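You operate a simulated robot arm through the tools that you are given. There is no shell and no other tool.

You run a simulated robot arm. Do the job below in one go: nothing can be reset, and whatever is moved stays where it is left.

## Task
Stroke the orange damper at fast; rack it if sound, else tray it.
Fine: sound is 25 kg or more and no oil; black tray; the ram drags up to 40 kg: hood shut to run, open when it stands; centre damper pocket. Set down upright: what you pick out.

Only the result counts: the job must be done as asked and must still hold three seconds after the hand-in. Knocking over, shifting, dropping, spilling or breaking anything else fails it.

## Robot
A 7-joint arm with a two-finger parallel gripper, fixed in place. Base frame: the origin is on the floor under the middle of its stand, x ahead of it, y to its left, z up. Units: mm, rad, N and s.
It reaches about 1247 mm from its shoulder. Its first joint turns from -2.304 to 2.304 rad. Payload 3.91 kg.
The tool frame sits at the grasp point between the pads (the TCP): z along the fingers, y along the line on which they close. The tips reach 30 mm beyond it. Largest opening 110 mm; finger width 20, thickness 10; the body of the gripper, 48 by 112 mm, starts 55 mm behind the TCP.
Orientation is told as [roll, pitch, yaw] about the base's x, y, z axes, in that order, counted from this pose: with the fingers straight down and closing along the base's y, the tool's x points along the base's -x, its y along +y and its z along -z.

## Interface
- The arm moves only by the tool nudge_tool. Its argument "increments" is text: rows parted by semicolons, each of 7 numbers parted by spaces: the turn, a rotation vector about the base's x, y, z in rad, then the shift along the base's x, y, z in mm, then the closure in counts, from 0 (fully open) to 255 (shut). In form: ax ay az dx dy dz claw; .... A call has 1 to 20 rows; each row shifts and turns the commanded pose from where the row before left it. A row lasts 0.2 s, in which the tool goes at most 50 mm and 0.15 rad; a call with a longer step from one row to the next is refused whole, and so is a gripper value outside its range. Where a pose cannot be reached the arm comes as near as it can. A force on the tool above 40 N (or 10 N above the force at the start of the call, whichever is more), or a blocked arm, ends the call early, and 0.2 s more pass. The fingers move at their own pace (about 108 mm/s each) and stop on an object; they squeeze with about 29 N. The grip force told is the motor's: it shows also when the fingers shut on nothing. Time passes only in rows, and 0.2 s behind the last, so rows that do not move let the fingers close. The reply holds the time, the measured pose of the TCP, the force on the tool along the base axes, the opening and the grip force, in the units named above and with some noise, with the torque about the TCP (base axes, N m) and any sound that the robot's microphone picked up, and new pictures: "show" is both (left out), scene, wrist or none.
- Cameras (640 x 400 px; columns grow to the right, rows downward): "scene" is fixed at [398.7, -650.5, 1632.7]; the picture's right is [1.00, 0.06, 0.00], its down [0.02, -0.38, -0.93] and it looks along [-0.05, 0.92, -0.38] (base axes); focal length 348 px, centre (320, 200). "wrist" rides on the gripper at [72, 17, -103] in the tool frame; the picture's right is [-0.23, 0.97, 0.00], its down [-0.76, -0.18, -0.62] and it looks along [-0.61, -0.14, 0.78] (tool axes); focal length 222 px, centre (320, 200). There is no depth. A picture from a camera that has moved, and an enlarged one, comes with that camera's place and axes in the base frame and with its lens.
- enlarge(camera, box): a new picture of the part [left, top, right, bottom] of that camera's present view, enlarged. No time passes.
- sign_off(): hands the job in; it is judged then, once.

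Places have to be worked out from the pictures, the camera data and where the tool is seen. Open the gripper and draw the arm clear of the work before you hand the job in, unless the task says otherwise.

The tools are called after "Call:" by a JSON object that holds its "fn" and its "kwargs". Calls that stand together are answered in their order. nudge_tool: Moves the arm, as the interface text tells. Its arguments: {"type":"object","properties":{"increments":{"type":"string"},"show":{"type":"string","enum":["both","scene","wrist","none"]}},"required":["increments"]} The other tools are called the same way: enlarge (camera, box) takes an enlarged picture of a part of a camera's view; sign_off () hands the job in.

At the start:

```text
time_s: 0.0
tcp_pos: [59.6, 545.0, 1400.0]
tool_rot: [0.0, 0.001, 0.001]
ft_force: [0.8, -1.5, 0.4]
moment: [0.01, 0.0, 0.02]
gripper_width: 109.9
finger_force: 0.1
```

scene: 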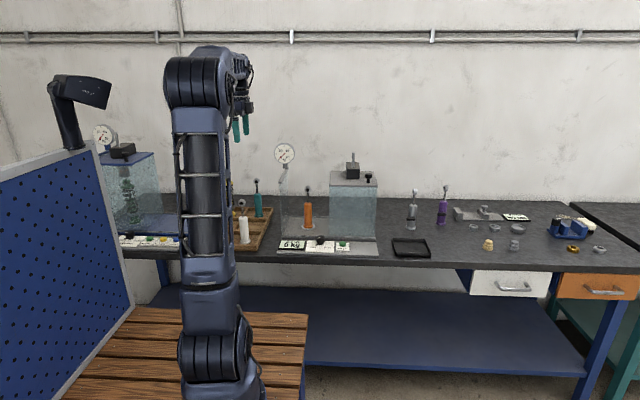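
wrist: 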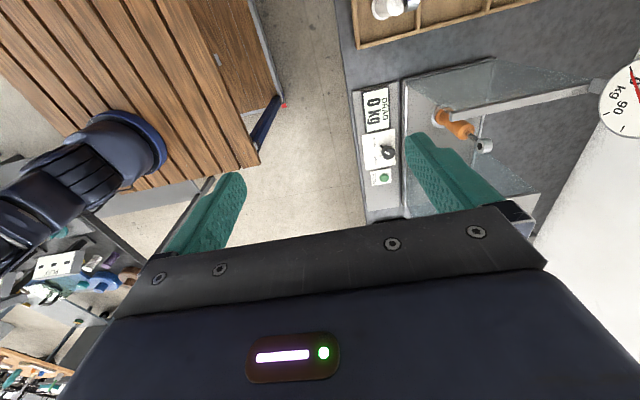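

I start by looking closely at the scene before moving anything.

Call:
{"fn": "enlarge", "kwargs": {"camera": "scene", "box": [220, 130, 400, 260]}}

Call:
{"fn": "enlarge", "kwargs": {"camera": "scene", "box": [380, 170, 640, 300]}}

Call:
{"fn": "enlarge", "kwargs": {"camera": "scene", "box": [80, 110, 240, 260]}}

Call:
{"fn": "enlarge", "kwargs": {"camera": "wrist", "box": [330, 0, 640, 230]}}

```text
3.08 times, centred on (310, 195) of scene
camera zoom: at [398.7, -650.5, 1632.7], right [1.0, 0.06, 0.0], down [0.02, -0.38, -0.93], along [-0.05, 0.92, -0.38], focal length 1069 px, centre (351, 215)
```

zoom: 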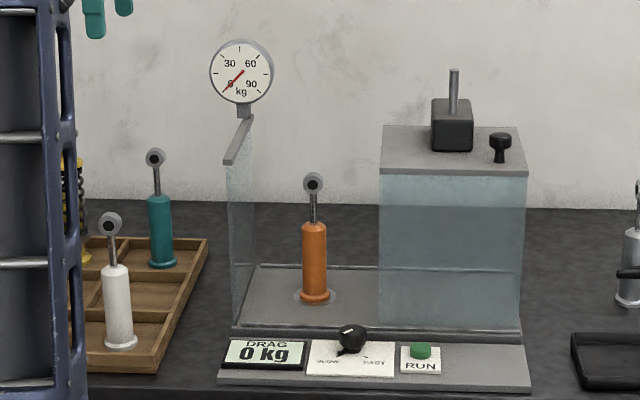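

```text
2.46 times, centred on (510, 235) of scene
camera zoom: at [398.7, -650.5, 1632.7], right [1.0, 0.06, 0.0], down [0.02, -0.38, -0.93], along [-0.05, 0.92, -0.38], focal length 855 px, centre (-148, 114)
```

zoom: 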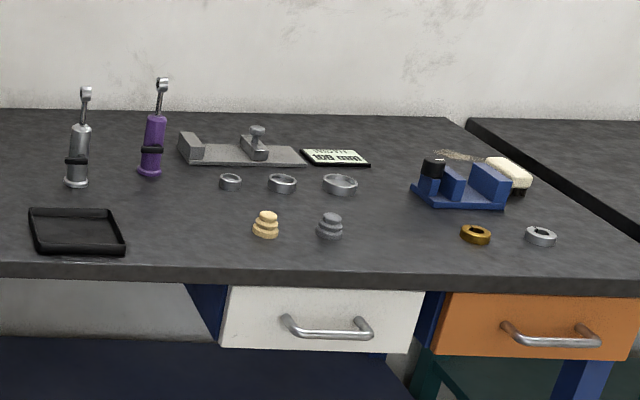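

```text
2.67 times, centred on (160, 185) of scene
camera zoom: at [398.7, -650.5, 1632.7], right [1.0, 0.06, 0.0], down [0.02, -0.38, -0.93], along [-0.05, 0.92, -0.38], focal length 927 px, centre (747, 240)
```

zoom: 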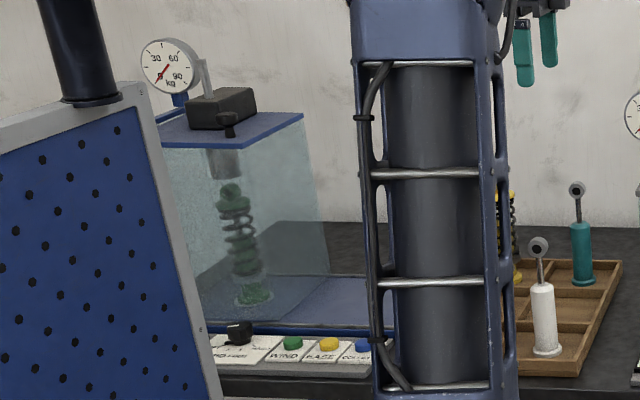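

```text
1.74 times, centred on (485, 115) of wrist
camera zoom: at [-11.4, 561.9, 1503.8], right [0.23, 0.97, 0.0], down [0.76, -0.18, 0.62], along [0.61, -0.14, -0.78], focal length 386 px, centre (33, 348)
```

zoom: 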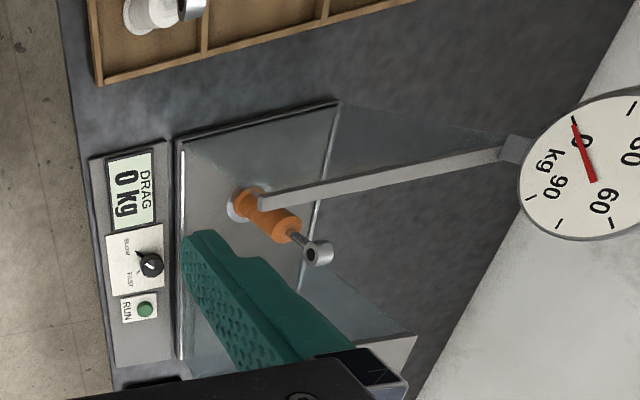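

The tester has the orange damper on its seat, with the hood slid to the right and the dial at SLOW. I turn the tool a quarter turn about z and move toward x≈260, so the wrist camera looks forward at the tester.

Call:
{"fn": "nudge_tool", "kwargs": {"increments": "0 0 0.1428 18 0 0 0; 0 0 0.1428 18 0 0 0; 0 0 0.1428 18 0 0 0; 0 0 0.1428 18 0 0 0; 0 0 0.1428 18 0 0 0; 0 0 0.1428 18 0 0 0; 0 0 0.1428 18 0 0 0; 0 0 0.1428 18 0 0 0; 0 0 0.1428 18 0 0 0; 0 0 0.1428 18 0 0 0; 0 0 0.1428 18 0 0 0", "show": "both"}}

```text
time_s: 2.4
tcp_pos: [258.2, 544.8, 1400.7]
tool_rot: [0.0, -0.001, 1.573]
ft_force: [0.1, 0.0, -0.2]
moment: [0.03, -0.02, 0.0]
gripper_width: 110.0
finger_force: 0.1
camera wrist: at [242.9, 471.0, 1504.2], right [-0.97, 0.23, 0.0], down [0.18, 0.76, 0.62], along [0.14, 0.61, -0.78], focal length 222 px, centre (320, 200)
```

scene: 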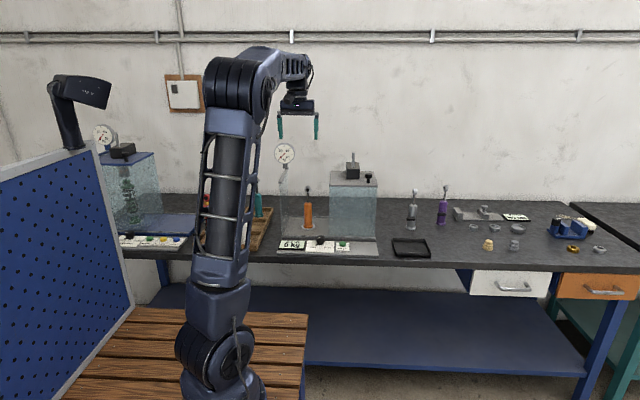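
wrist: 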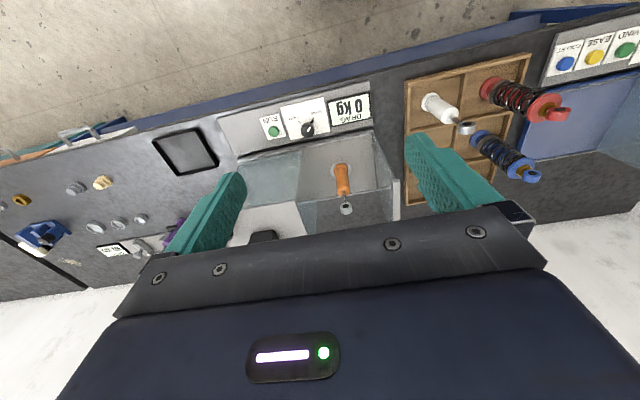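

The view is upside-down but useful. I zoom in on the tester panel, the rack and the hood.

Call:
{"fn": "enlarge", "kwargs": {"camera": "wrist", "box": [200, 70, 400, 250]}}

Call:
{"fn": "enlarge", "kwargs": {"camera": "wrist", "box": [390, 40, 590, 220]}}

Call:
{"fn": "enlarge", "kwargs": {"camera": "scene", "box": [260, 130, 390, 260]}}

```text
2.22 times, centred on (300, 160) of wrist
camera zoom: at [242.9, 471.0, 1504.2], right [-0.97, 0.23, 0.0], down [0.18, 0.76, 0.62], along [0.14, 0.61, -0.78], focal length 494 px, centre (364, 289)
```

zoom: 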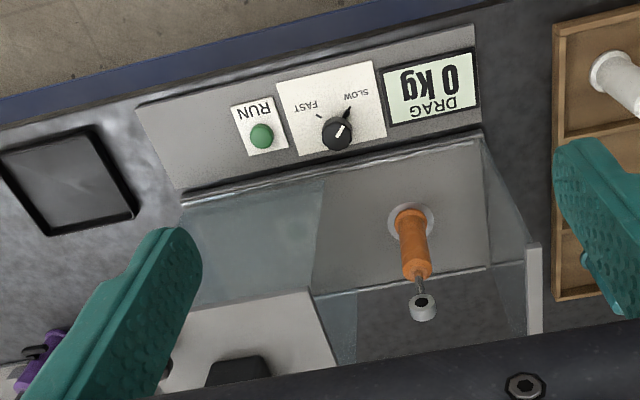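

```text
2.22 times, centred on (490, 130) of wrist
camera zoom: at [242.9, 471.0, 1504.2], right [-0.97, 0.23, 0.0], down [0.18, 0.76, 0.62], along [0.14, 0.61, -0.78], focal length 494 px, centre (-58, 356)
```

zoom: 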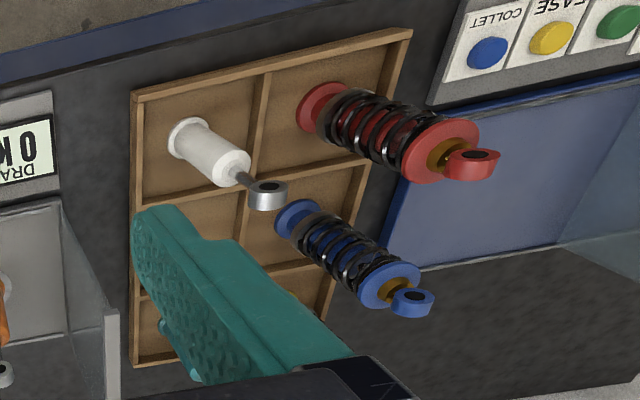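

```text
3.08 times, centred on (325, 195) of scene
camera zoom: at [398.7, -650.5, 1632.7], right [1.0, 0.06, 0.0], down [0.02, -0.38, -0.93], along [-0.05, 0.92, -0.38], focal length 1069 px, centre (305, 215)
```

zoom: 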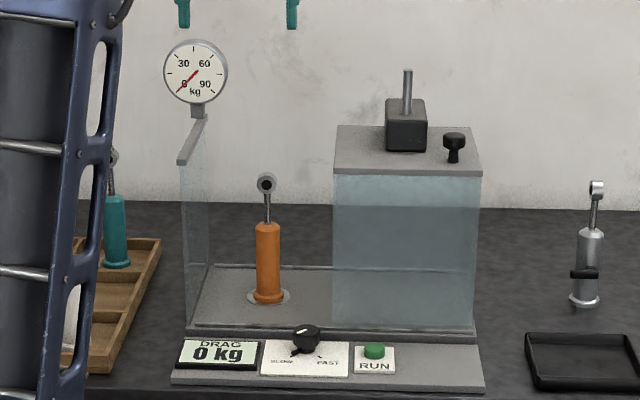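

The tester geometry from both cameras: damper seat near (258, 848, 880), dial near (326, 687, 905), RUN near (422, 674, 888) and hood knob near (530, 815, 1124–1155). I descend in front of the panel for a closer look at the dial.

Call:
{"fn": "nudge_tool", "kwargs": {"increments": "0 0 0 8.2 9 -33 0; 0 0 0 8.2 9 -33 0; 0 0 0 8.2 9 -33 0; 0 0 0 8.2 9 -33 0; 0 0 0 8.2 9 -33 0; 0 0 0 8.2 9 -33 0; 0 0 0 8.2 9 -33 0; 0 0 0 8.2 9 -33 0; 0 0 0 8.2 9 -33 0; 0 0 0 8.2 9 -33 0", "show": "both"}}

```text
time_s: 4.6
tcp_pos: [340.6, 634.6, 1073.1]
tool_rot: [0.001, -0.001, 1.57]
ft_force: [-0.3, 0.0, 0.4]
moment: [0.0, -0.02, 0.0]
gripper_width: 109.8
finger_force: 0.1
camera wrist: at [324.0, 561.6, 1176.1], right [-0.97, 0.23, 0.0], down [0.18, 0.76, 0.62], along [0.14, 0.61, -0.78], focal length 222 px, centre (320, 200)
```

scene: 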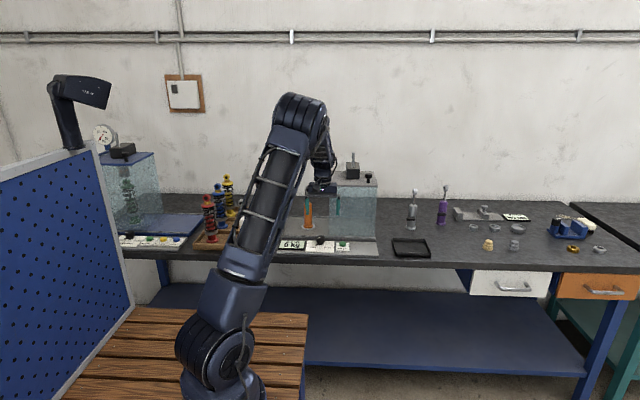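
wrist: 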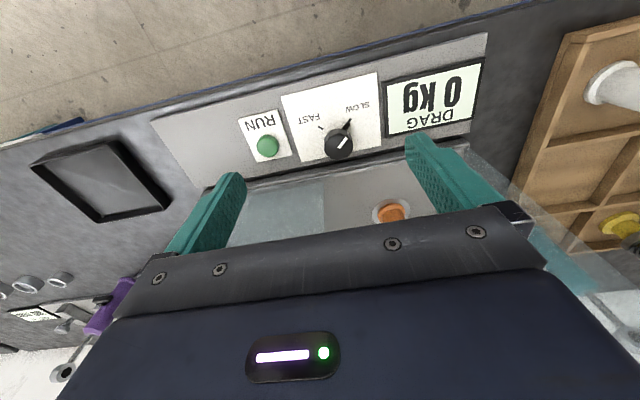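

Call:
{"fn": "enlarge", "kwargs": {"camera": "wrist", "box": [230, 60, 430, 200]}}

Call:
{"fn": "enlarge", "kwargs": {"camera": "scene", "box": [260, 150, 400, 260]}}

```text
2.86 times, centred on (330, 130) of wrist
camera zoom: at [324.0, 561.6, 1176.1], right [-0.97, 0.23, 0.0], down [0.18, 0.76, 0.62], along [0.14, 0.61, -0.78], focal length 635 px, centre (291, 400)
```

zoom: 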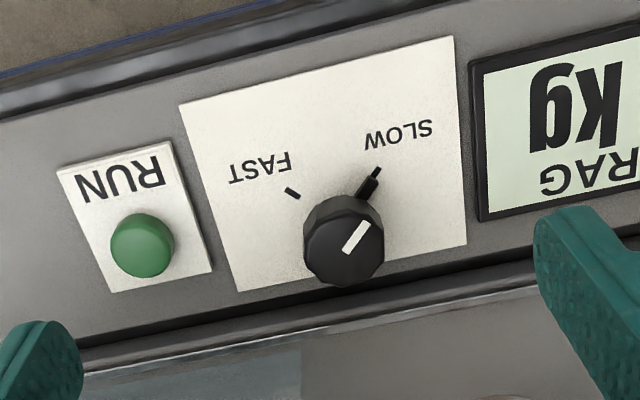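

```text
3.64 times, centred on (330, 205) of scene
camera zoom: at [398.7, -650.5, 1632.7], right [1.0, 0.06, 0.0], down [0.02, -0.38, -0.93], along [-0.05, 0.92, -0.38], focal length 1264 px, centre (284, 182)
```

zoom: 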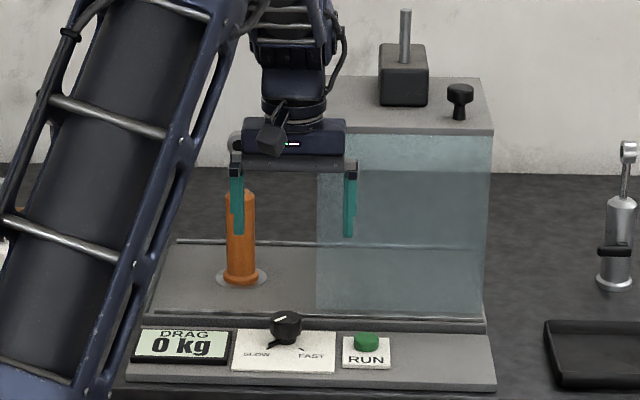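

Panel plate is flat at z≈875, the dial axis sits at about (329, 688) with its top near z≈905, and SLOW/FAST ticks are about ±48° around −y. I turn the tool back to yaw ≈0.6, part-close, and hover above the dial.

Call:
{"fn": "nudge_tool", "kwargs": {"increments": "0 0 -0.1386 -1.63 7.6 -11.9 125; 0 0 -0.1386 -1.63 7.6 -11.9 125; 0 0 -0.1386 -1.63 7.6 -11.9 125; 0 0 -0.1386 -1.63 7.6 -11.9 125; 0 0 -0.1386 -1.63 7.6 -11.9 125; 0 0 -0.1386 -1.63 7.6 -11.9 125; 0 0 -0.1386 -1.63 7.6 -11.9 125", "show": "both"}}

```text
time_s: 6.2
tcp_pos: [328.3, 688.3, 986.0]
tool_rot: [-0.001, 0.0, 0.597]
ft_force: [-0.2, 0.2, 0.2]
moment: [0.0, 0.03, 0.0]
gripper_width: 56.0
finger_force: 0.1
camera wrist: at [260.9, 661.1, 1090.2], right [-0.36, 0.93, 0.0], down [0.73, 0.28, 0.62], along [0.58, 0.22, -0.78], focal length 222 px, centre (320, 200)
```

scene: 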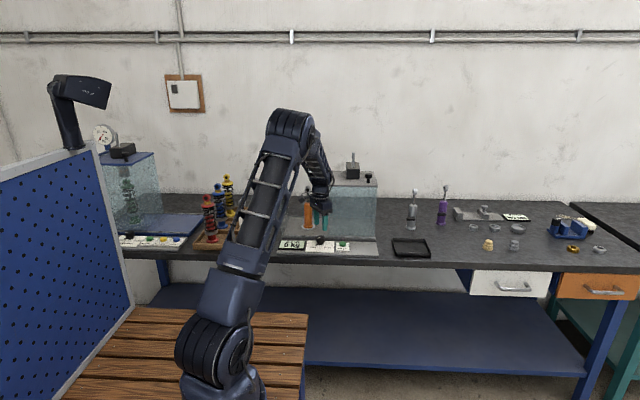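
wrist: 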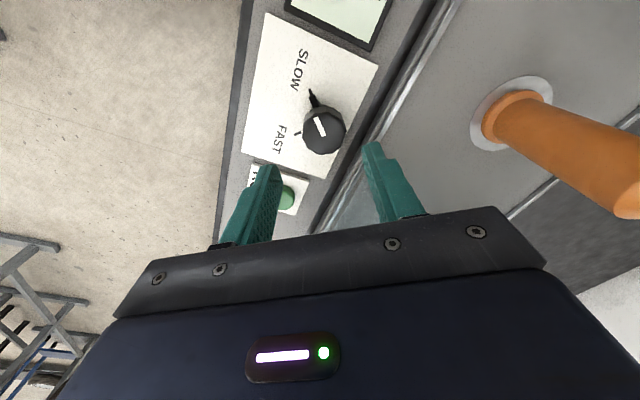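

Call:
{"fn": "enlarge", "kwargs": {"camera": "wrist", "box": [220, 60, 440, 230]}}

Call:
{"fn": "enlarge", "kwargs": {"camera": "scene", "box": [270, 170, 390, 265]}}

```text
2.35 times, centred on (330, 145) of wrist
camera zoom: at [260.9, 661.1, 1090.2], right [-0.36, 0.93, 0.0], down [0.73, 0.28, 0.62], along [0.58, 0.22, -0.78], focal length 523 px, centre (296, 329)
```

zoom: 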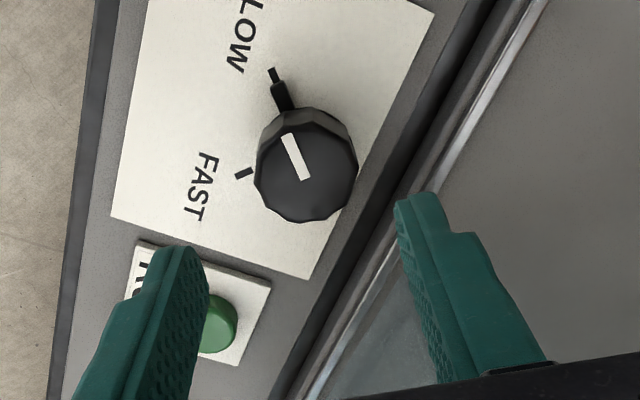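

```text
4.21 times, centred on (330, 218) of scene
camera zoom: at [398.7, -650.5, 1632.7], right [1.0, 0.06, 0.0], down [0.02, -0.38, -0.93], along [-0.05, 0.92, -0.38], focal length 1463 px, centre (278, 126)
```

zoom: 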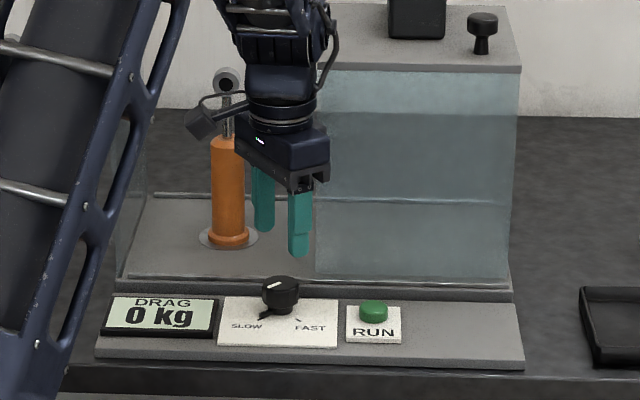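

The dial knob is about 36 mm across, centred near (329, 690) with its top around z≈902. I narrow the fingers and descend around it, keeping the tips above the base lip.

Call:
{"fn": "nudge_tool", "kwargs": {"increments": "0 0 0 0.5 1 -8 139; 0 0 0 0.5 1 -12 139; 0 0 0 0 0 -12 139; 0 0 0 0 0 -12 139; 0 0 0 0 0 -12 139; 0 0 0 0 0 -10 139", "show": "both"}}

```text
time_s: 7.6
tcp_pos: [328.9, 690.5, 920.1]
tool_rot: [0.0, 0.001, 0.6]
ft_force: [1.0, 0.6, 0.8]
moment: [-0.02, 0.04, 0.03]
gripper_width: 50.2
finger_force: 0.0
camera wrist: at [260.9, 664.2, 1023.9], right [-0.36, 0.93, 0.0], down [0.73, 0.28, 0.62], along [0.58, 0.23, -0.78], focal length 222 px, centre (320, 200)
```

scene: 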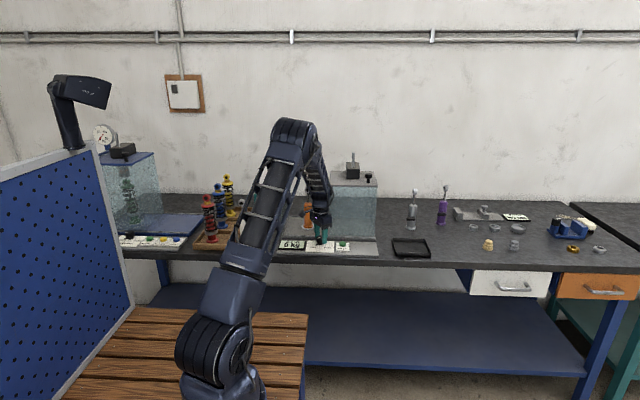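
wrist: 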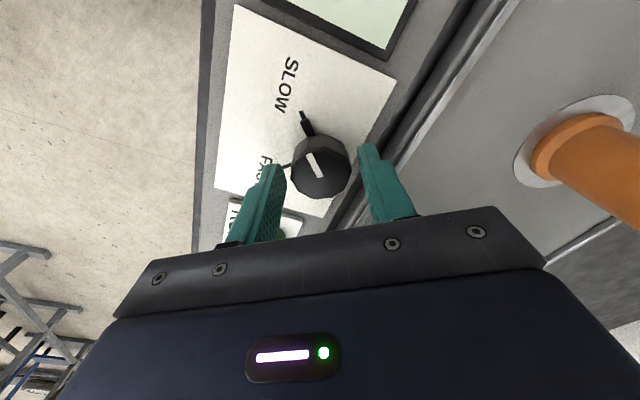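

Call:
{"fn": "enlarge", "kwargs": {"camera": "wrist", "box": [230, 90, 430, 230]}}

Call:
{"fn": "enlarge", "kwargs": {"camera": "scene", "box": [280, 190, 380, 260]}}

```text
2.86 times, centred on (330, 160) of wrist
camera zoom: at [260.9, 664.2, 1023.9], right [-0.36, 0.93, 0.0], down [0.73, 0.28, 0.62], along [0.58, 0.23, -0.78], focal length 635 px, centre (291, 314)
```

zoom: 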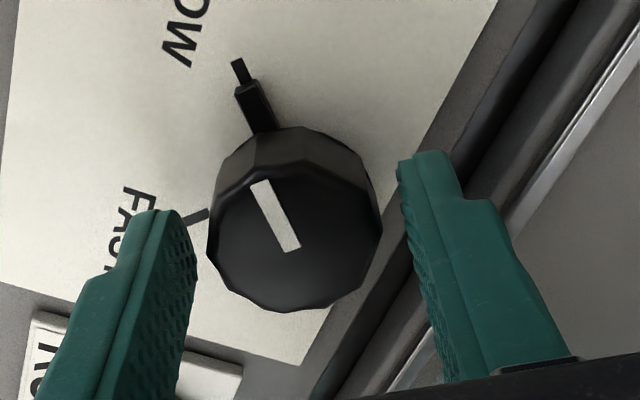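

```text
5.71 times, centred on (330, 225) of scene
camera zoom: at [398.7, -650.5, 1632.7], right [1.0, 0.06, 0.0], down [0.02, -0.38, -0.93], along [-0.05, 0.92, -0.38], focal length 1986 px, centre (263, 57)
```

zoom: 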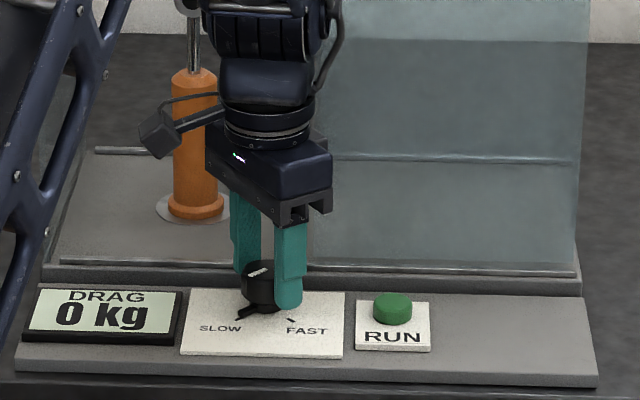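

The knob sits centrally between the fingers. I close on it.

Call:
{"fn": "nudge_tool", "kwargs": {"increments": "0 0 0 0 0 0 200; 0 0 0 0 0 0 255; 0 0 0 0 0 0 255", "show": "wrist"}}

```text
time_s: 8.4
tcp_pos: [329.4, 692.6, 919.7]
tool_rot: [0.002, 0.0, 0.598]
ft_force: [-3.8, 9.1, -2.7]
moment: [0.29, -0.63, -0.01]
gripper_width: 37.5
finger_force: 45.2
camera wrist: at [260.5, 664.6, 1023.8], right [-0.36, 0.93, 0.0], down [0.73, 0.28, 0.62], along [0.58, 0.23, -0.78], focal length 222 px, centre (320, 200)
```

wrist: 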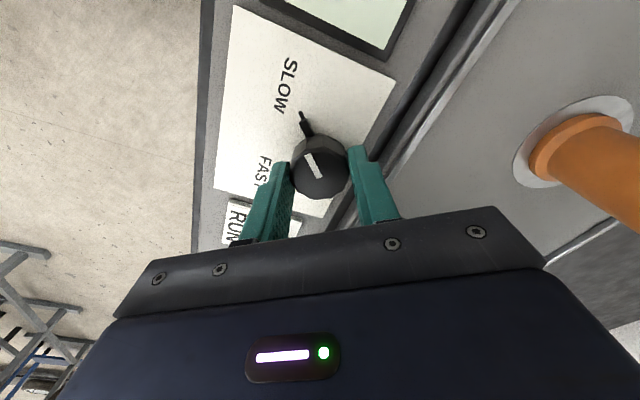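

The grip is firm (37.5 mm) with a small sideways load, so the axis is about 2 mm further in +y. I relieve that and turn the dial about +90° toward FAST.

Call:
{"fn": "nudge_tool", "kwargs": {"increments": "0 0 0 -0.5 2 0 255; 0 0 0.12 0 0 0 255; 0 0 0.12 0 0 0 255; 0 0 0.12 0 0 0 255; 0 0 0.12 0 0 0 255; 0 0 0.12 0 0 0 255; 0 0 0.12 0 0 0 255", "show": "both"}}

```text
time_s: 10.0
tcp_pos: [328.3, 692.5, 919.8]
tool_rot: [0.0, 0.002, 1.324]
ft_force: [-13.9, -13.6, -15.7]
moment: [-1.09, 0.15, -0.02]
gripper_width: 37.5
finger_force: 44.7
camera wrist: at [295.5, 626.1, 1024.1], right [-0.89, 0.46, 0.0], down [0.36, 0.7, 0.62], along [0.29, 0.55, -0.78], focal length 222 px, centre (320, 200)
```

scene: 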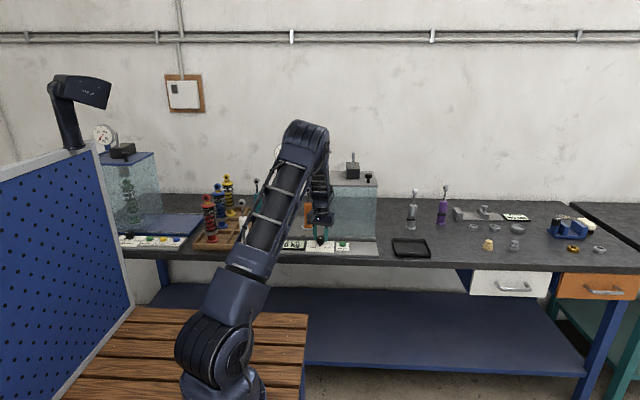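
wrist: 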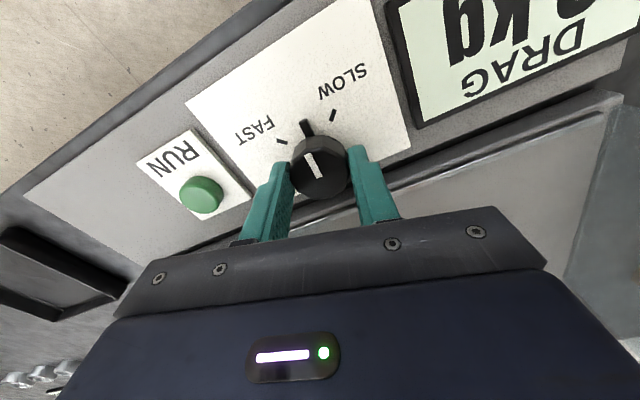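

The pointer is now between the marks. I keep turning, easing the command slightly along the sensed force.

Call:
{"fn": "nudge_tool", "kwargs": {"increments": "0 0 0.1 -0.6 -0.6 -0.5 255; 0 0 0.1 0 0 0 255; 0 0 0.1 0 0 0 255", "show": "wrist"}}

```text
time_s: 10.8
tcp_pos: [329.1, 691.7, 919.1]
tool_rot: [0.0, -0.002, 1.621]
ft_force: [-8.9, -1.2, -19.8]
moment: [1.05, -0.07, 0.01]
gripper_width: 37.2
finger_force: 45.1
camera wrist: at [316.1, 618.6, 1024.0], right [-0.98, 0.18, 0.0], down [0.14, 0.77, 0.62], along [0.11, 0.61, -0.78], focal length 222 px, centre (320, 200)
```

wrist: 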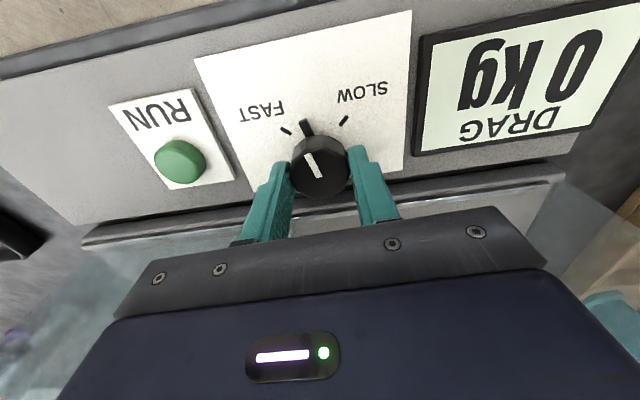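

Call:
{"fn": "nudge_tool", "kwargs": {"increments": "0 0 0.1 -0.3 0 -0.5 255; 0 0 0.1 -0.3 0 -0.5 255; 0 0 0.1 0 0 0 255; 0 0 0.1 0 0 0 255", "show": "wrist"}}

```text
time_s: 11.8
tcp_pos: [327.2, 692.7, 920.1]
tool_rot: [-0.001, -0.002, 2.022]
ft_force: [-13.5, -11.0, 30.2]
moment: [-1.15, 0.62, -0.02]
gripper_width: 37.3
finger_force: 45.2
camera wrist: at [345.4, 619.0, 1023.9], right [-0.98, -0.22, 0.0], down [-0.17, 0.76, 0.62], along [-0.14, 0.61, -0.78], focal length 222 px, centre (320, 200)
```

wrist: 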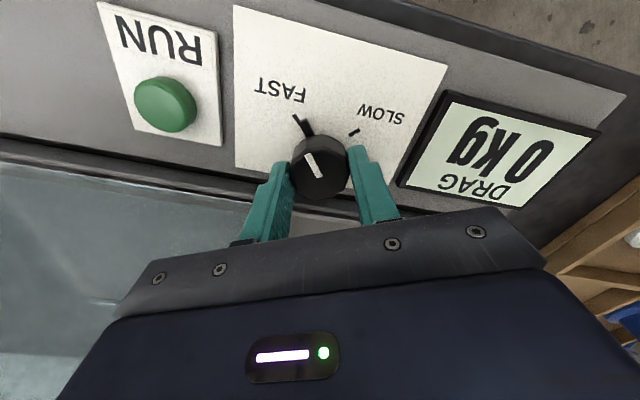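

Call:
{"fn": "enlarge", "kwargs": {"camera": "wrist", "box": [230, 80, 430, 220]}}

```text
2.86 times, centred on (330, 150) of wrist
camera zoom: at [345.4, 619.0, 1023.9], right [-0.98, -0.22, 0.0], down [-0.17, 0.76, 0.62], along [-0.14, 0.61, -0.78], focal length 635 px, centre (291, 343)
```

zoom: 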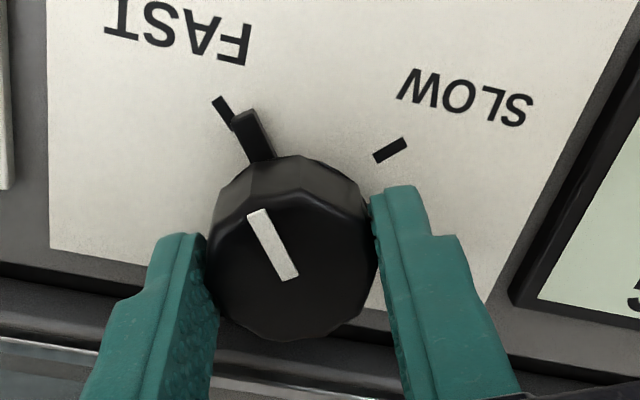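

The pointer is about 0.2 rad short of the FAST tick. I ease z upward to relieve the vertical load and finish the turn.

Call:
{"fn": "nudge_tool", "kwargs": {"increments": "0 0 0.06 0 0.3 0.7 255; 0 0 0.08 0 0.3 0.3 255; 0 0 0.08 0 0 0 255", "show": "wrist"}}

Call:
{"fn": "enlarge", "kwargs": {"camera": "wrist", "box": [230, 80, 430, 220]}}

```text
time_s: 12.6
tcp_pos: [328.3, 693.0, 919.9]
tool_rot: [-0.001, 0.0, 2.241]
ft_force: [-13.8, -10.9, 18.9]
moment: [-0.48, 0.92, -0.67]
gripper_width: 37.5
finger_force: 44.7
camera wrist: at [360.7, 624.6, 1023.9], right [-0.9, -0.43, 0.0], down [-0.33, 0.71, 0.62], along [-0.27, 0.56, -0.78], focal length 222 px, centre (320, 200)
```

wrist: 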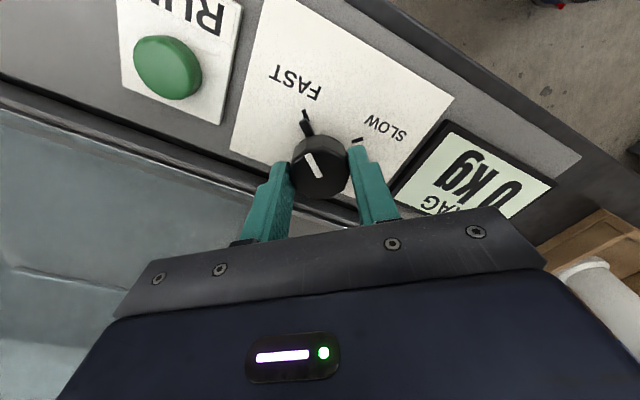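

```text
2.86 times, centred on (330, 150) of wrist
camera zoom: at [360.7, 624.6, 1023.9], right [-0.9, -0.43, 0.0], down [-0.33, 0.71, 0.62], along [-0.27, 0.56, -0.78], focal length 635 px, centre (291, 343)
```

zoom: 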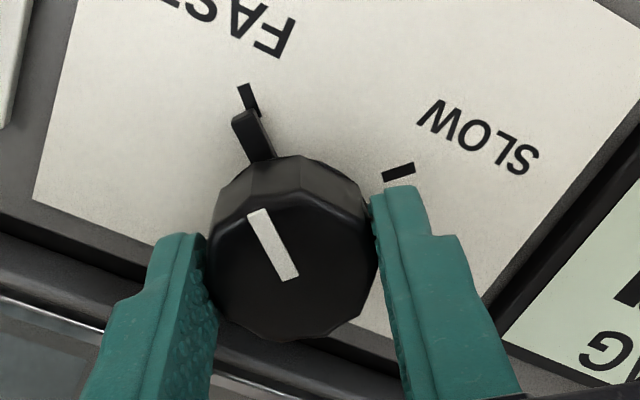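

The dial has reached the FAST tick (slightly past, with a stop torque of −0.67). I back off a touch, open, and lift clear to check.

Call:
{"fn": "nudge_tool", "kwargs": {"increments": "0 0 -0.07 0 0 0 255; 0 0 0 0 0 0 190; 0 0 0 0 0 0 139; 0 0 0 0 0 0 139; 0 0 0 0 0 20 139; 0 0 0 0 -5 30 139; 0 0 0 0 -5 30 139", "show": "both"}}

Call:
{"fn": "enlarge", "kwargs": {"camera": "wrist", "box": [220, 40, 440, 200]}}

Call:
{"fn": "enlarge", "kwargs": {"camera": "scene", "box": [280, 190, 380, 260]}}

```text
time_s: 14.2
tcp_pos: [328.4, 682.1, 998.5]
tool_rot: [0.002, 0.001, 2.169]
ft_force: [-0.2, -0.4, -0.1]
moment: [-0.03, -0.01, 0.01]
gripper_width: 50.1
finger_force: 0.0
camera wrist: at [356.0, 612.5, 1103.3], right [-0.93, -0.36, 0.0], down [-0.28, 0.73, 0.62], along [-0.23, 0.58, -0.78], focal length 222 px, centre (320, 200)
```

scene: 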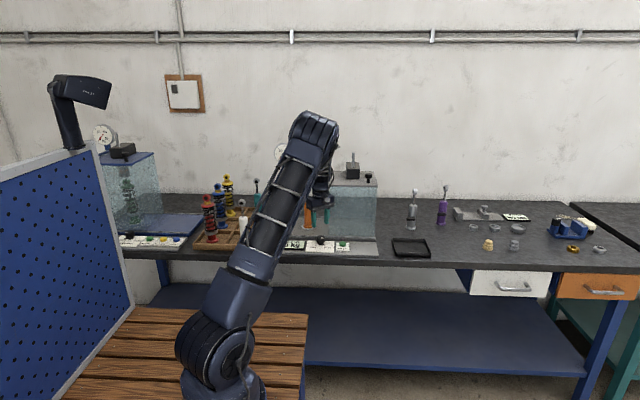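
wrist: 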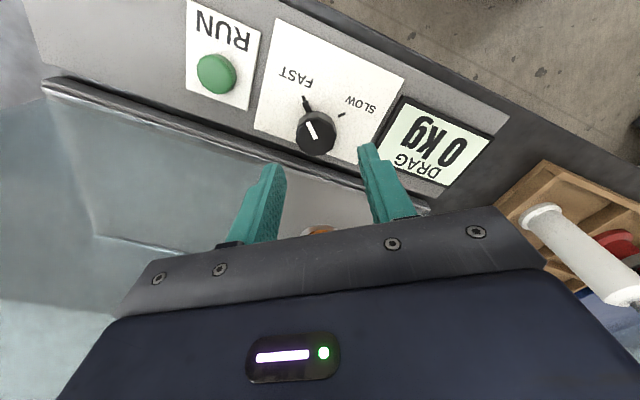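

```text
2.50 times, centred on (330, 120) of wrist
camera zoom: at [356.0, 612.5, 1103.3], right [-0.93, -0.36, 0.0], down [-0.28, 0.73, 0.62], along [-0.23, 0.58, -0.78], focal length 555 px, centre (295, 400)
```

zoom: 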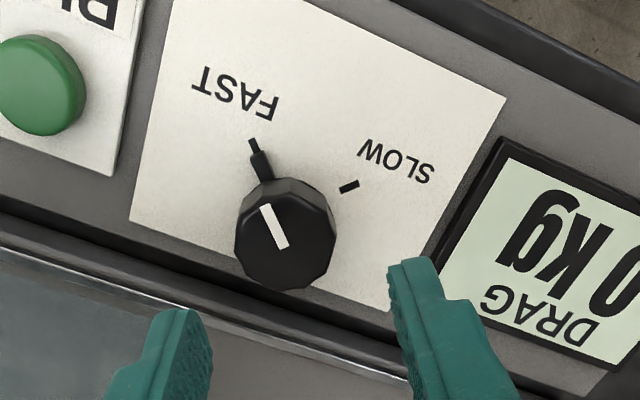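

```text
5.71 times, centred on (330, 225) of scene
camera zoom: at [398.7, -650.5, 1632.7], right [1.0, 0.06, 0.0], down [0.02, -0.38, -0.93], along [-0.05, 0.92, -0.38], focal length 1986 px, centre (263, 57)
```

zoom: 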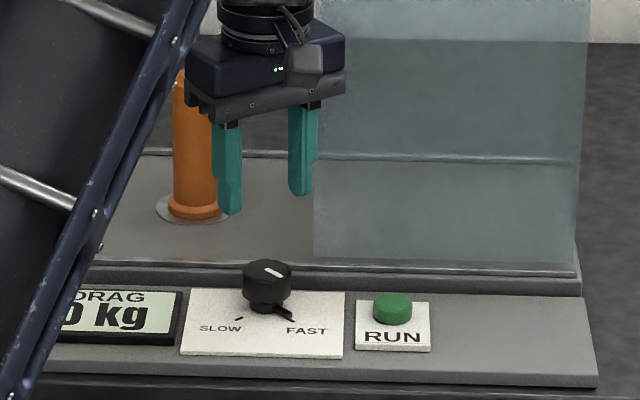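

The pointer now sits squarely on FAST. Next is the hood: I rise well clear and go over toward the hood knob for a look, keeping the camera side forward.

Call:
{"fn": "nudge_tool", "kwargs": {"increments": "0 0 -0.075 0 -2 44 139; 0 0 -0.075 0 -2 44 139; 0 0 -0.075 0 0 44 139; 0 0 -0.075 0 0 44 139; 0 0 -0.075 0 0 44 139; 0 0 -0.075 0 0 44 139; 0 0 -0.075 0 0 44 139; 0 0 -0.075 0 0 44 92; 0 0 0 33 10 0 92; 0 0 0 33 10 0 92; 0 0 0 33 10 0 92; 0 0 0 33 10 0 92; 0 0 0 33 10 0 92; 0 0 0 33 10 0 92", "show": "both"}}

```text
time_s: 17.2
tcp_pos: [527.9, 740.1, 1354.1]
tool_rot: [-0.002, -0.002, 1.571]
ft_force: [-0.7, -1.4, 1.8]
moment: [0.05, -0.02, -0.02]
gripper_width: 70.0
finger_force: 0.1
camera wrist: at [512.1, 666.3, 1457.7], right [-0.97, 0.23, 0.0], down [0.18, 0.76, 0.62], along [0.14, 0.61, -0.78], focal length 222 px, centre (320, 200)
```

scene: 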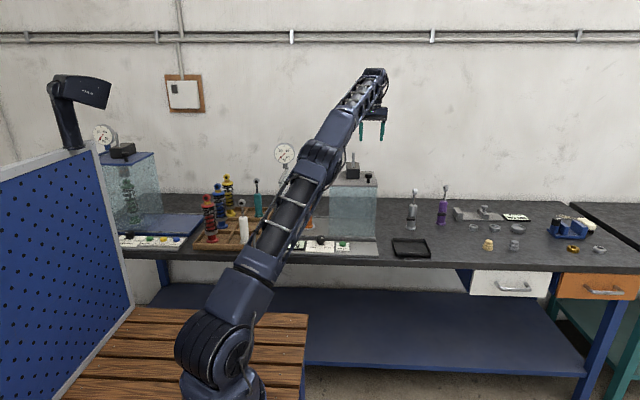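
wrist: 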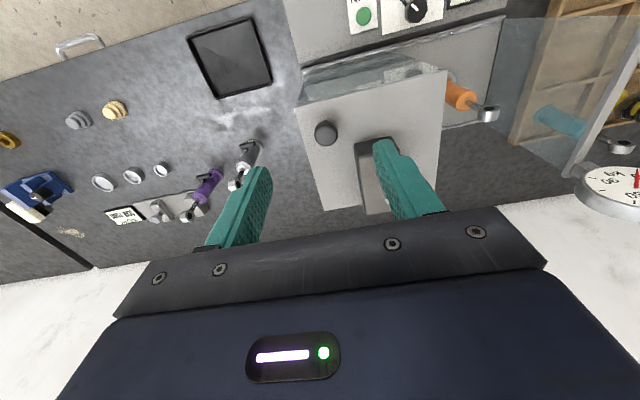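

Call:
{"fn": "enlarge", "kwargs": {"camera": "wrist", "box": [270, 40, 470, 220]}}

Call:
{"fn": "enlarge", "kwargs": {"camera": "scene", "box": [310, 140, 400, 210]}}

```text
2.22 times, centred on (370, 130) of wrist
camera zoom: at [512.1, 666.3, 1457.7], right [-0.97, 0.23, 0.0], down [0.18, 0.76, 0.62], along [0.14, 0.61, -0.78], focal length 494 px, centre (209, 356)
```

zoom: 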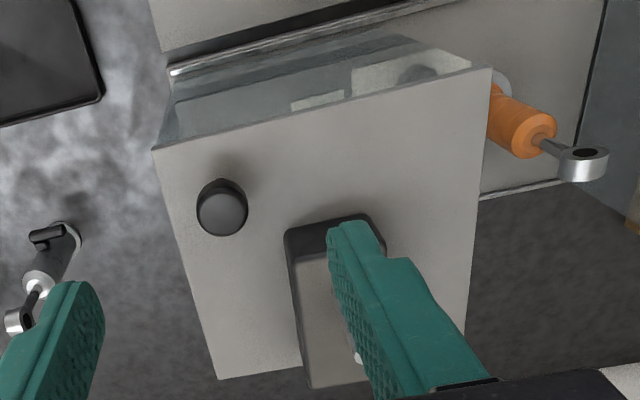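

```text
5.71 times, centred on (355, 175) of scene
camera zoom: at [398.7, -650.5, 1632.7], right [1.0, 0.06, 0.0], down [0.02, -0.38, -0.93], along [-0.05, 0.92, -0.38], focal length 1986 px, centre (120, 343)
```

zoom: 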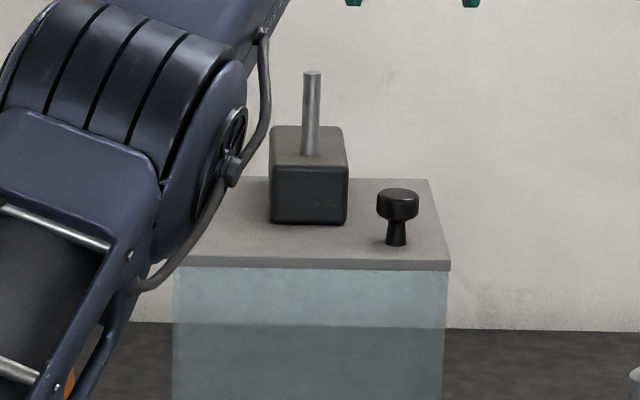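

The hood top is at z≈1131 spanning x 364–568, and its mushroom knob is at (530, 782) with the cap top at z≈1171. I go down straddling the cap with the fingers at about 46 mm.

Call:
{"fn": "nudge_tool", "kwargs": {"increments": "0 0 0 0.5 10.5 -31 148; 0 0 0 0.5 10.5 -31 148; 0 0 0 0.5 10.5 -31 148; 0 0 0 0.5 10.5 -31 148; 0 0 0 0 0 -15 148; 0 0 0 0 0 -15 148; 0 0 0 0 0 -15 148; 0 0 0 0 0 -13 148", "show": "both"}}

Call:
{"fn": "enlarge", "kwargs": {"camera": "wrist", "box": [220, 60, 440, 230]}}

Call:
{"fn": "enlarge", "kwargs": {"camera": "scene", "box": [310, 130, 410, 200]}}

```text
time_s: 19.0
tcp_pos: [527.2, 781.9, 1172.1]
tool_rot: [0.001, 0.0, 1.569]
ft_force: [-0.5, -0.7, 0.9]
moment: [0.01, 0.02, -0.01]
gripper_width: 46.1
finger_force: 0.1
camera wrist: at [511.2, 708.9, 1275.8], right [-0.97, 0.23, 0.0], down [0.18, 0.76, 0.62], along [0.14, 0.61, -0.78], focal length 222 px, centre (320, 200)
```

scene: 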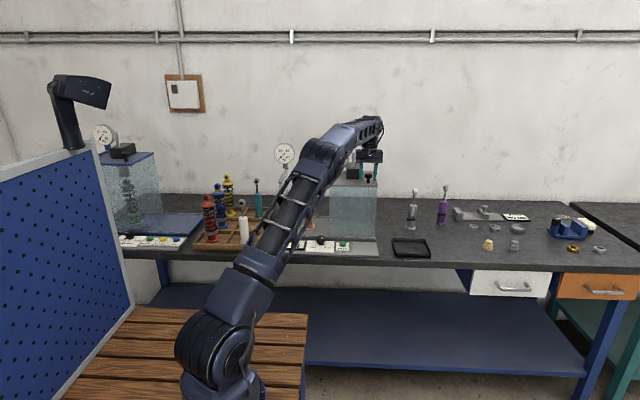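
wrist: 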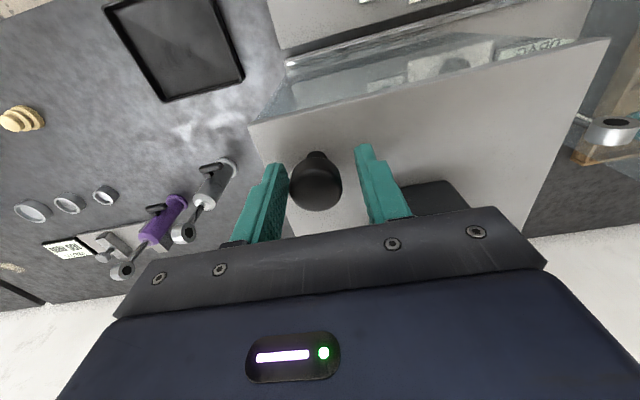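

```text
2.35 times, centred on (330, 145) of wrist
camera zoom: at [511.2, 708.9, 1275.8], right [-0.97, 0.23, 0.0], down [0.18, 0.76, 0.62], along [0.14, 0.61, -0.78], focal length 523 px, centre (296, 329)
```

zoom: 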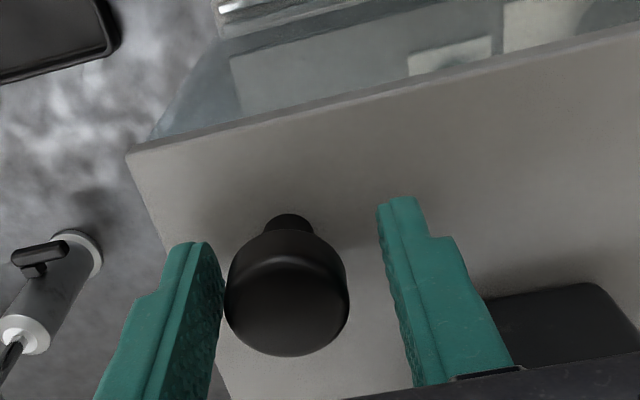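

```text
5.71 times, centred on (360, 165) of scene
camera zoom: at [398.7, -650.5, 1632.7], right [1.0, 0.06, 0.0], down [0.02, -0.38, -0.93], along [-0.05, 0.92, -0.38], focal length 1986 px, centre (91, 400)
```

zoom: 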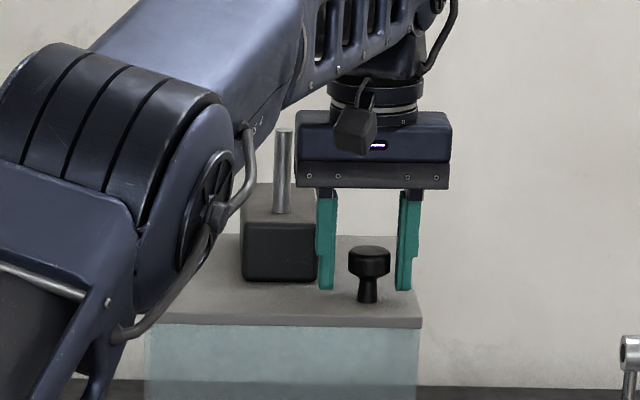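

The cap sits right beside the +x finger. I slide the hood left in −x, watching the force.

Call:
{"fn": "nudge_tool", "kwargs": {"increments": "0 0 0 -8 0 0 148; 0 0 0 -15 0 0 148; 0 0 0 -20 0 0 148; 0 0 0 -20 0 0 148; 0 0 0 -20 0 0 148", "show": "both"}}

```text
time_s: 20.2
tcp_pos: [443.9, 782.5, 1171.8]
tool_rot: [0.0, 0.001, 1.571]
ft_force: [-0.1, -0.2, 0.1]
moment: [0.01, 0.0, 0.01]
gripper_width: 45.9
finger_force: 0.1
camera wrist: at [427.7, 709.8, 1276.0], right [-0.97, 0.23, 0.0], down [0.18, 0.76, 0.62], along [0.14, 0.61, -0.78], focal length 222 px, centre (320, 200)
```

scene: 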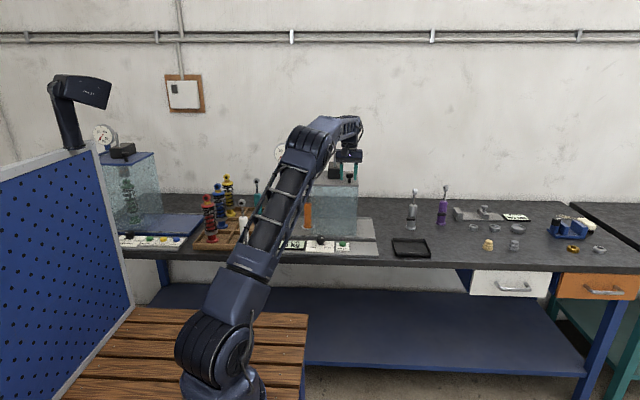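
wrist: 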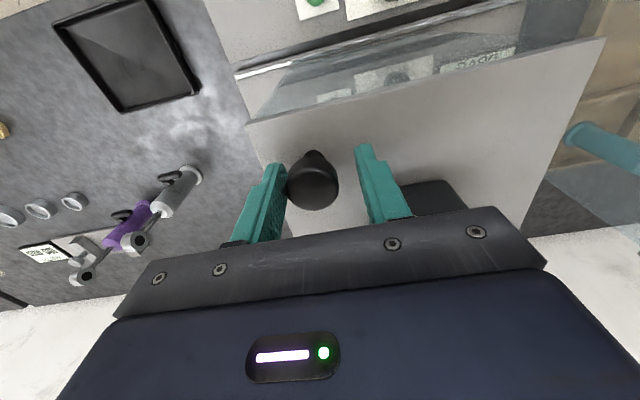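

The hood moves freely with almost no force. Before it reaches the damper I check that its left side is really open.

Call:
{"fn": "enlarge", "kwargs": {"camera": "scene", "box": [280, 150, 390, 260]}}

Call:
{"fn": "enlarge", "kwargs": {"camera": "wrist", "box": [400, 0, 640, 200]}}

```text
3.64 times, centred on (335, 205) of scene
camera zoom: at [398.7, -650.5, 1632.7], right [1.0, 0.06, 0.0], down [0.02, -0.38, -0.93], along [-0.05, 0.92, -0.38], focal length 1264 px, centre (266, 182)
```

zoom: 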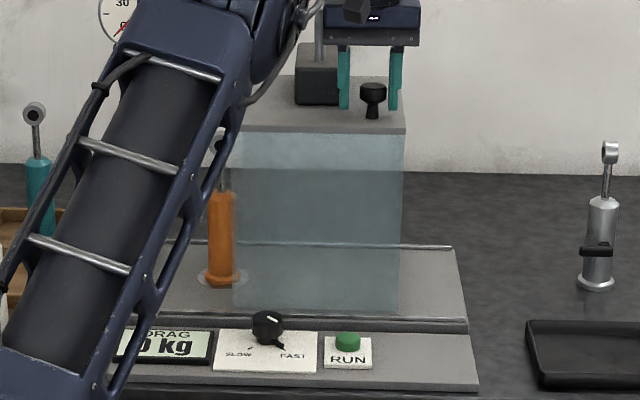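

```text
2.00 times, centred on (520, 100) of wrist
camera zoom: at [427.7, 709.8, 1276.0], right [-0.97, 0.23, 0.0], down [0.18, 0.76, 0.62], along [0.14, 0.61, -0.78], focal length 444 px, centre (-80, 400)
```

zoom: 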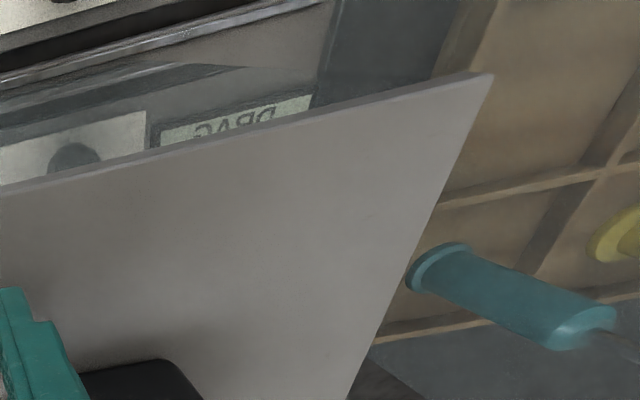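

Call:
{"fn": "nudge_tool", "kwargs": {"increments": "0 0 0 -6 0 0 148; 0 0 0 -6 0 0 148; 0 0 0 -4 0 0 148", "show": "scene"}}

Call:
{"fn": "enlarge", "kwargs": {"camera": "scene", "box": [280, 150, 390, 260]}}

```text
time_s: 21.0
tcp_pos: [428.2, 781.6, 1171.1]
tool_rot: [0.001, -0.001, 1.569]
ft_force: [0.8, -0.1, -0.2]
moment: [0.0, 0.0, 0.0]
gripper_width: 46.8
finger_force: 0.5
```

scene: 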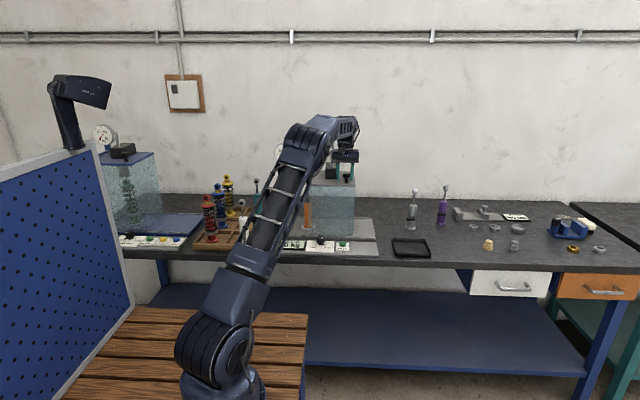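

```text
3.64 times, centred on (335, 205) of scene
camera zoom: at [398.7, -650.5, 1632.7], right [1.0, 0.06, 0.0], down [0.02, -0.38, -0.93], along [-0.05, 0.92, -0.38], focal length 1264 px, centre (266, 182)
```

zoom: 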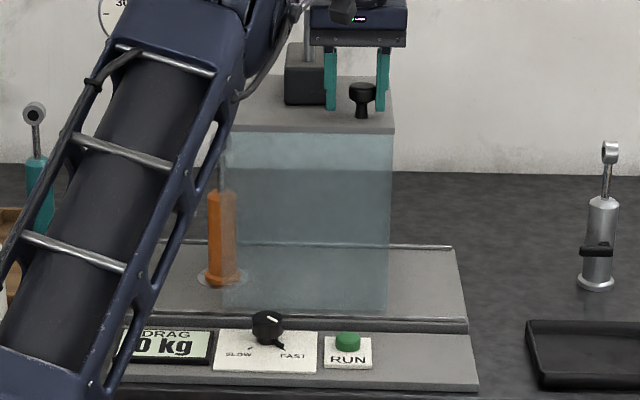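

The damper stands still with the hood edge already past its right side, so the hood is open on the left. I keep sliding to the stop in smaller steps.

Call:
{"fn": "nudge_tool", "kwargs": {"increments": "0 0 0 -12 0 0 148; 0 0 0 -12 0 0 148; 0 0 0 -12 0 0 148; 0 0 0 -12 0 0 148; 0 0 0 -12 0 0 148; 0 0 0 -12 0 0 148; 0 0 0 -8 0 0 148; 0 0 0 -6 0 0 148; 0 0 0 -5 0 0 148; 0 0 0 -4 0 0 148", "show": "both"}}

Call:
{"fn": "enlarge", "kwargs": {"camera": "scene", "box": [260, 140, 390, 260]}}

```text
time_s: 23.2
tcp_pos: [332.8, 780.7, 1170.6]
tool_rot: [-0.001, -0.001, 1.571]
ft_force: [0.2, 0.2, -0.3]
moment: [0.0, -0.01, -0.01]
gripper_width: 46.8
finger_force: 0.5
camera wrist: at [317.1, 708.0, 1274.1], right [-0.97, 0.23, 0.0], down [0.18, 0.76, 0.62], along [0.14, 0.61, -0.78], focal length 222 px, centre (320, 200)
```

scene: 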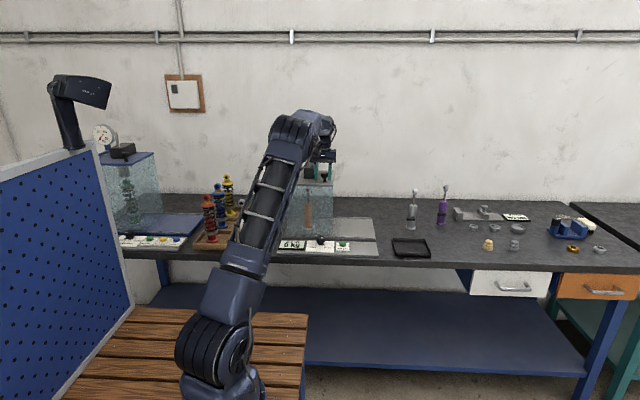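
wrist: 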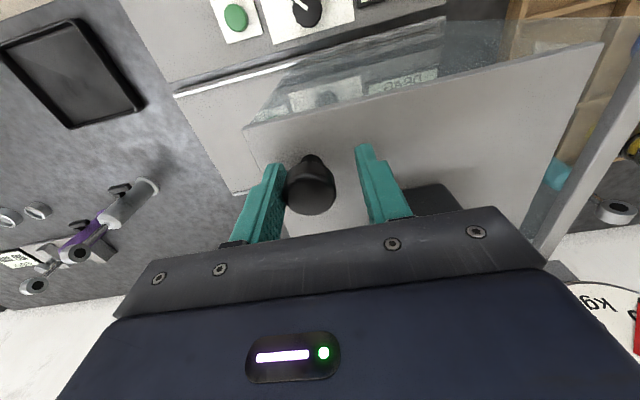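

```text
3.33 times, centred on (325, 200) of scene
camera zoom: at [398.7, -650.5, 1632.7], right [1.0, 0.06, 0.0], down [0.02, -0.38, -0.93], along [-0.05, 0.92, -0.38], focal length 1158 px, centre (303, 200)
```

zoom: 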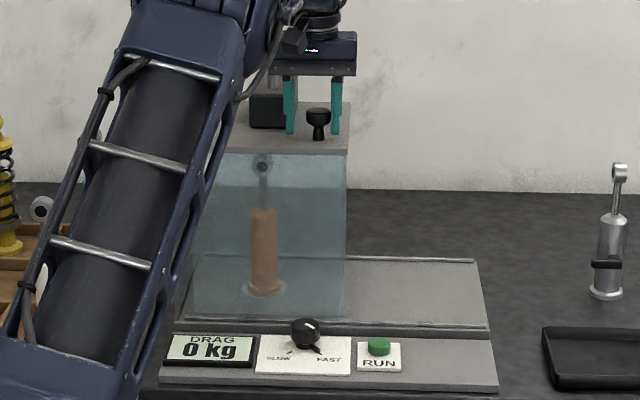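

Call:
{"fn": "nudge_tool", "kwargs": {"increments": "0 0 0 -4 0 0 148; 0 0 0 -4 0 0 148; 0 0 0 -3 0 0 148; 0 0 0 -3 0 0 148", "show": "wrist"}}

Call:
{"fn": "enlarge", "kwargs": {"camera": "wrist", "box": [400, 0, 640, 280]}}

```text
time_s: 24.2
tcp_pos: [318.3, 780.5, 1169.7]
tool_rot: [0.0, 0.001, 1.57]
ft_force: [-0.3, 0.3, -1.0]
moment: [-0.01, 0.0, -0.01]
gripper_width: 46.1
finger_force: 0.0
camera wrist: at [303.1, 708.4, 1274.6], right [-0.97, 0.23, 0.0], down [0.18, 0.76, 0.62], along [0.14, 0.61, -0.78], focal length 222 px, centre (320, 200)
```

wrist: 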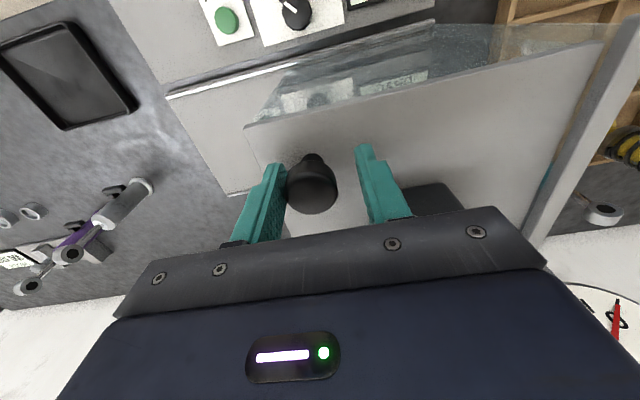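

```text
1.43 times, centred on (520, 140) of wrist
camera zoom: at [303.1, 708.4, 1274.6], right [-0.97, 0.23, 0.0], down [0.18, 0.76, 0.62], along [0.14, 0.61, -0.78], focal length 317 px, centre (34, 286)
```

zoom: 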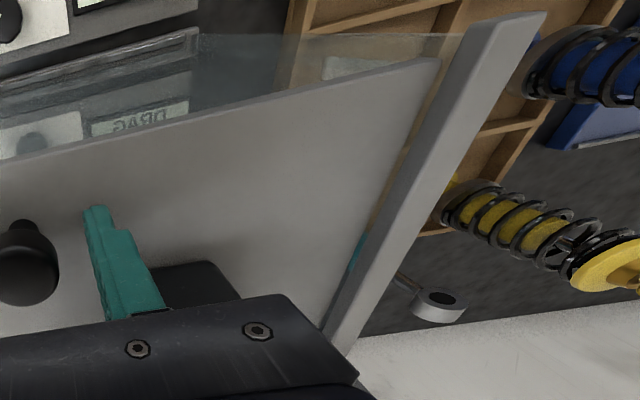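

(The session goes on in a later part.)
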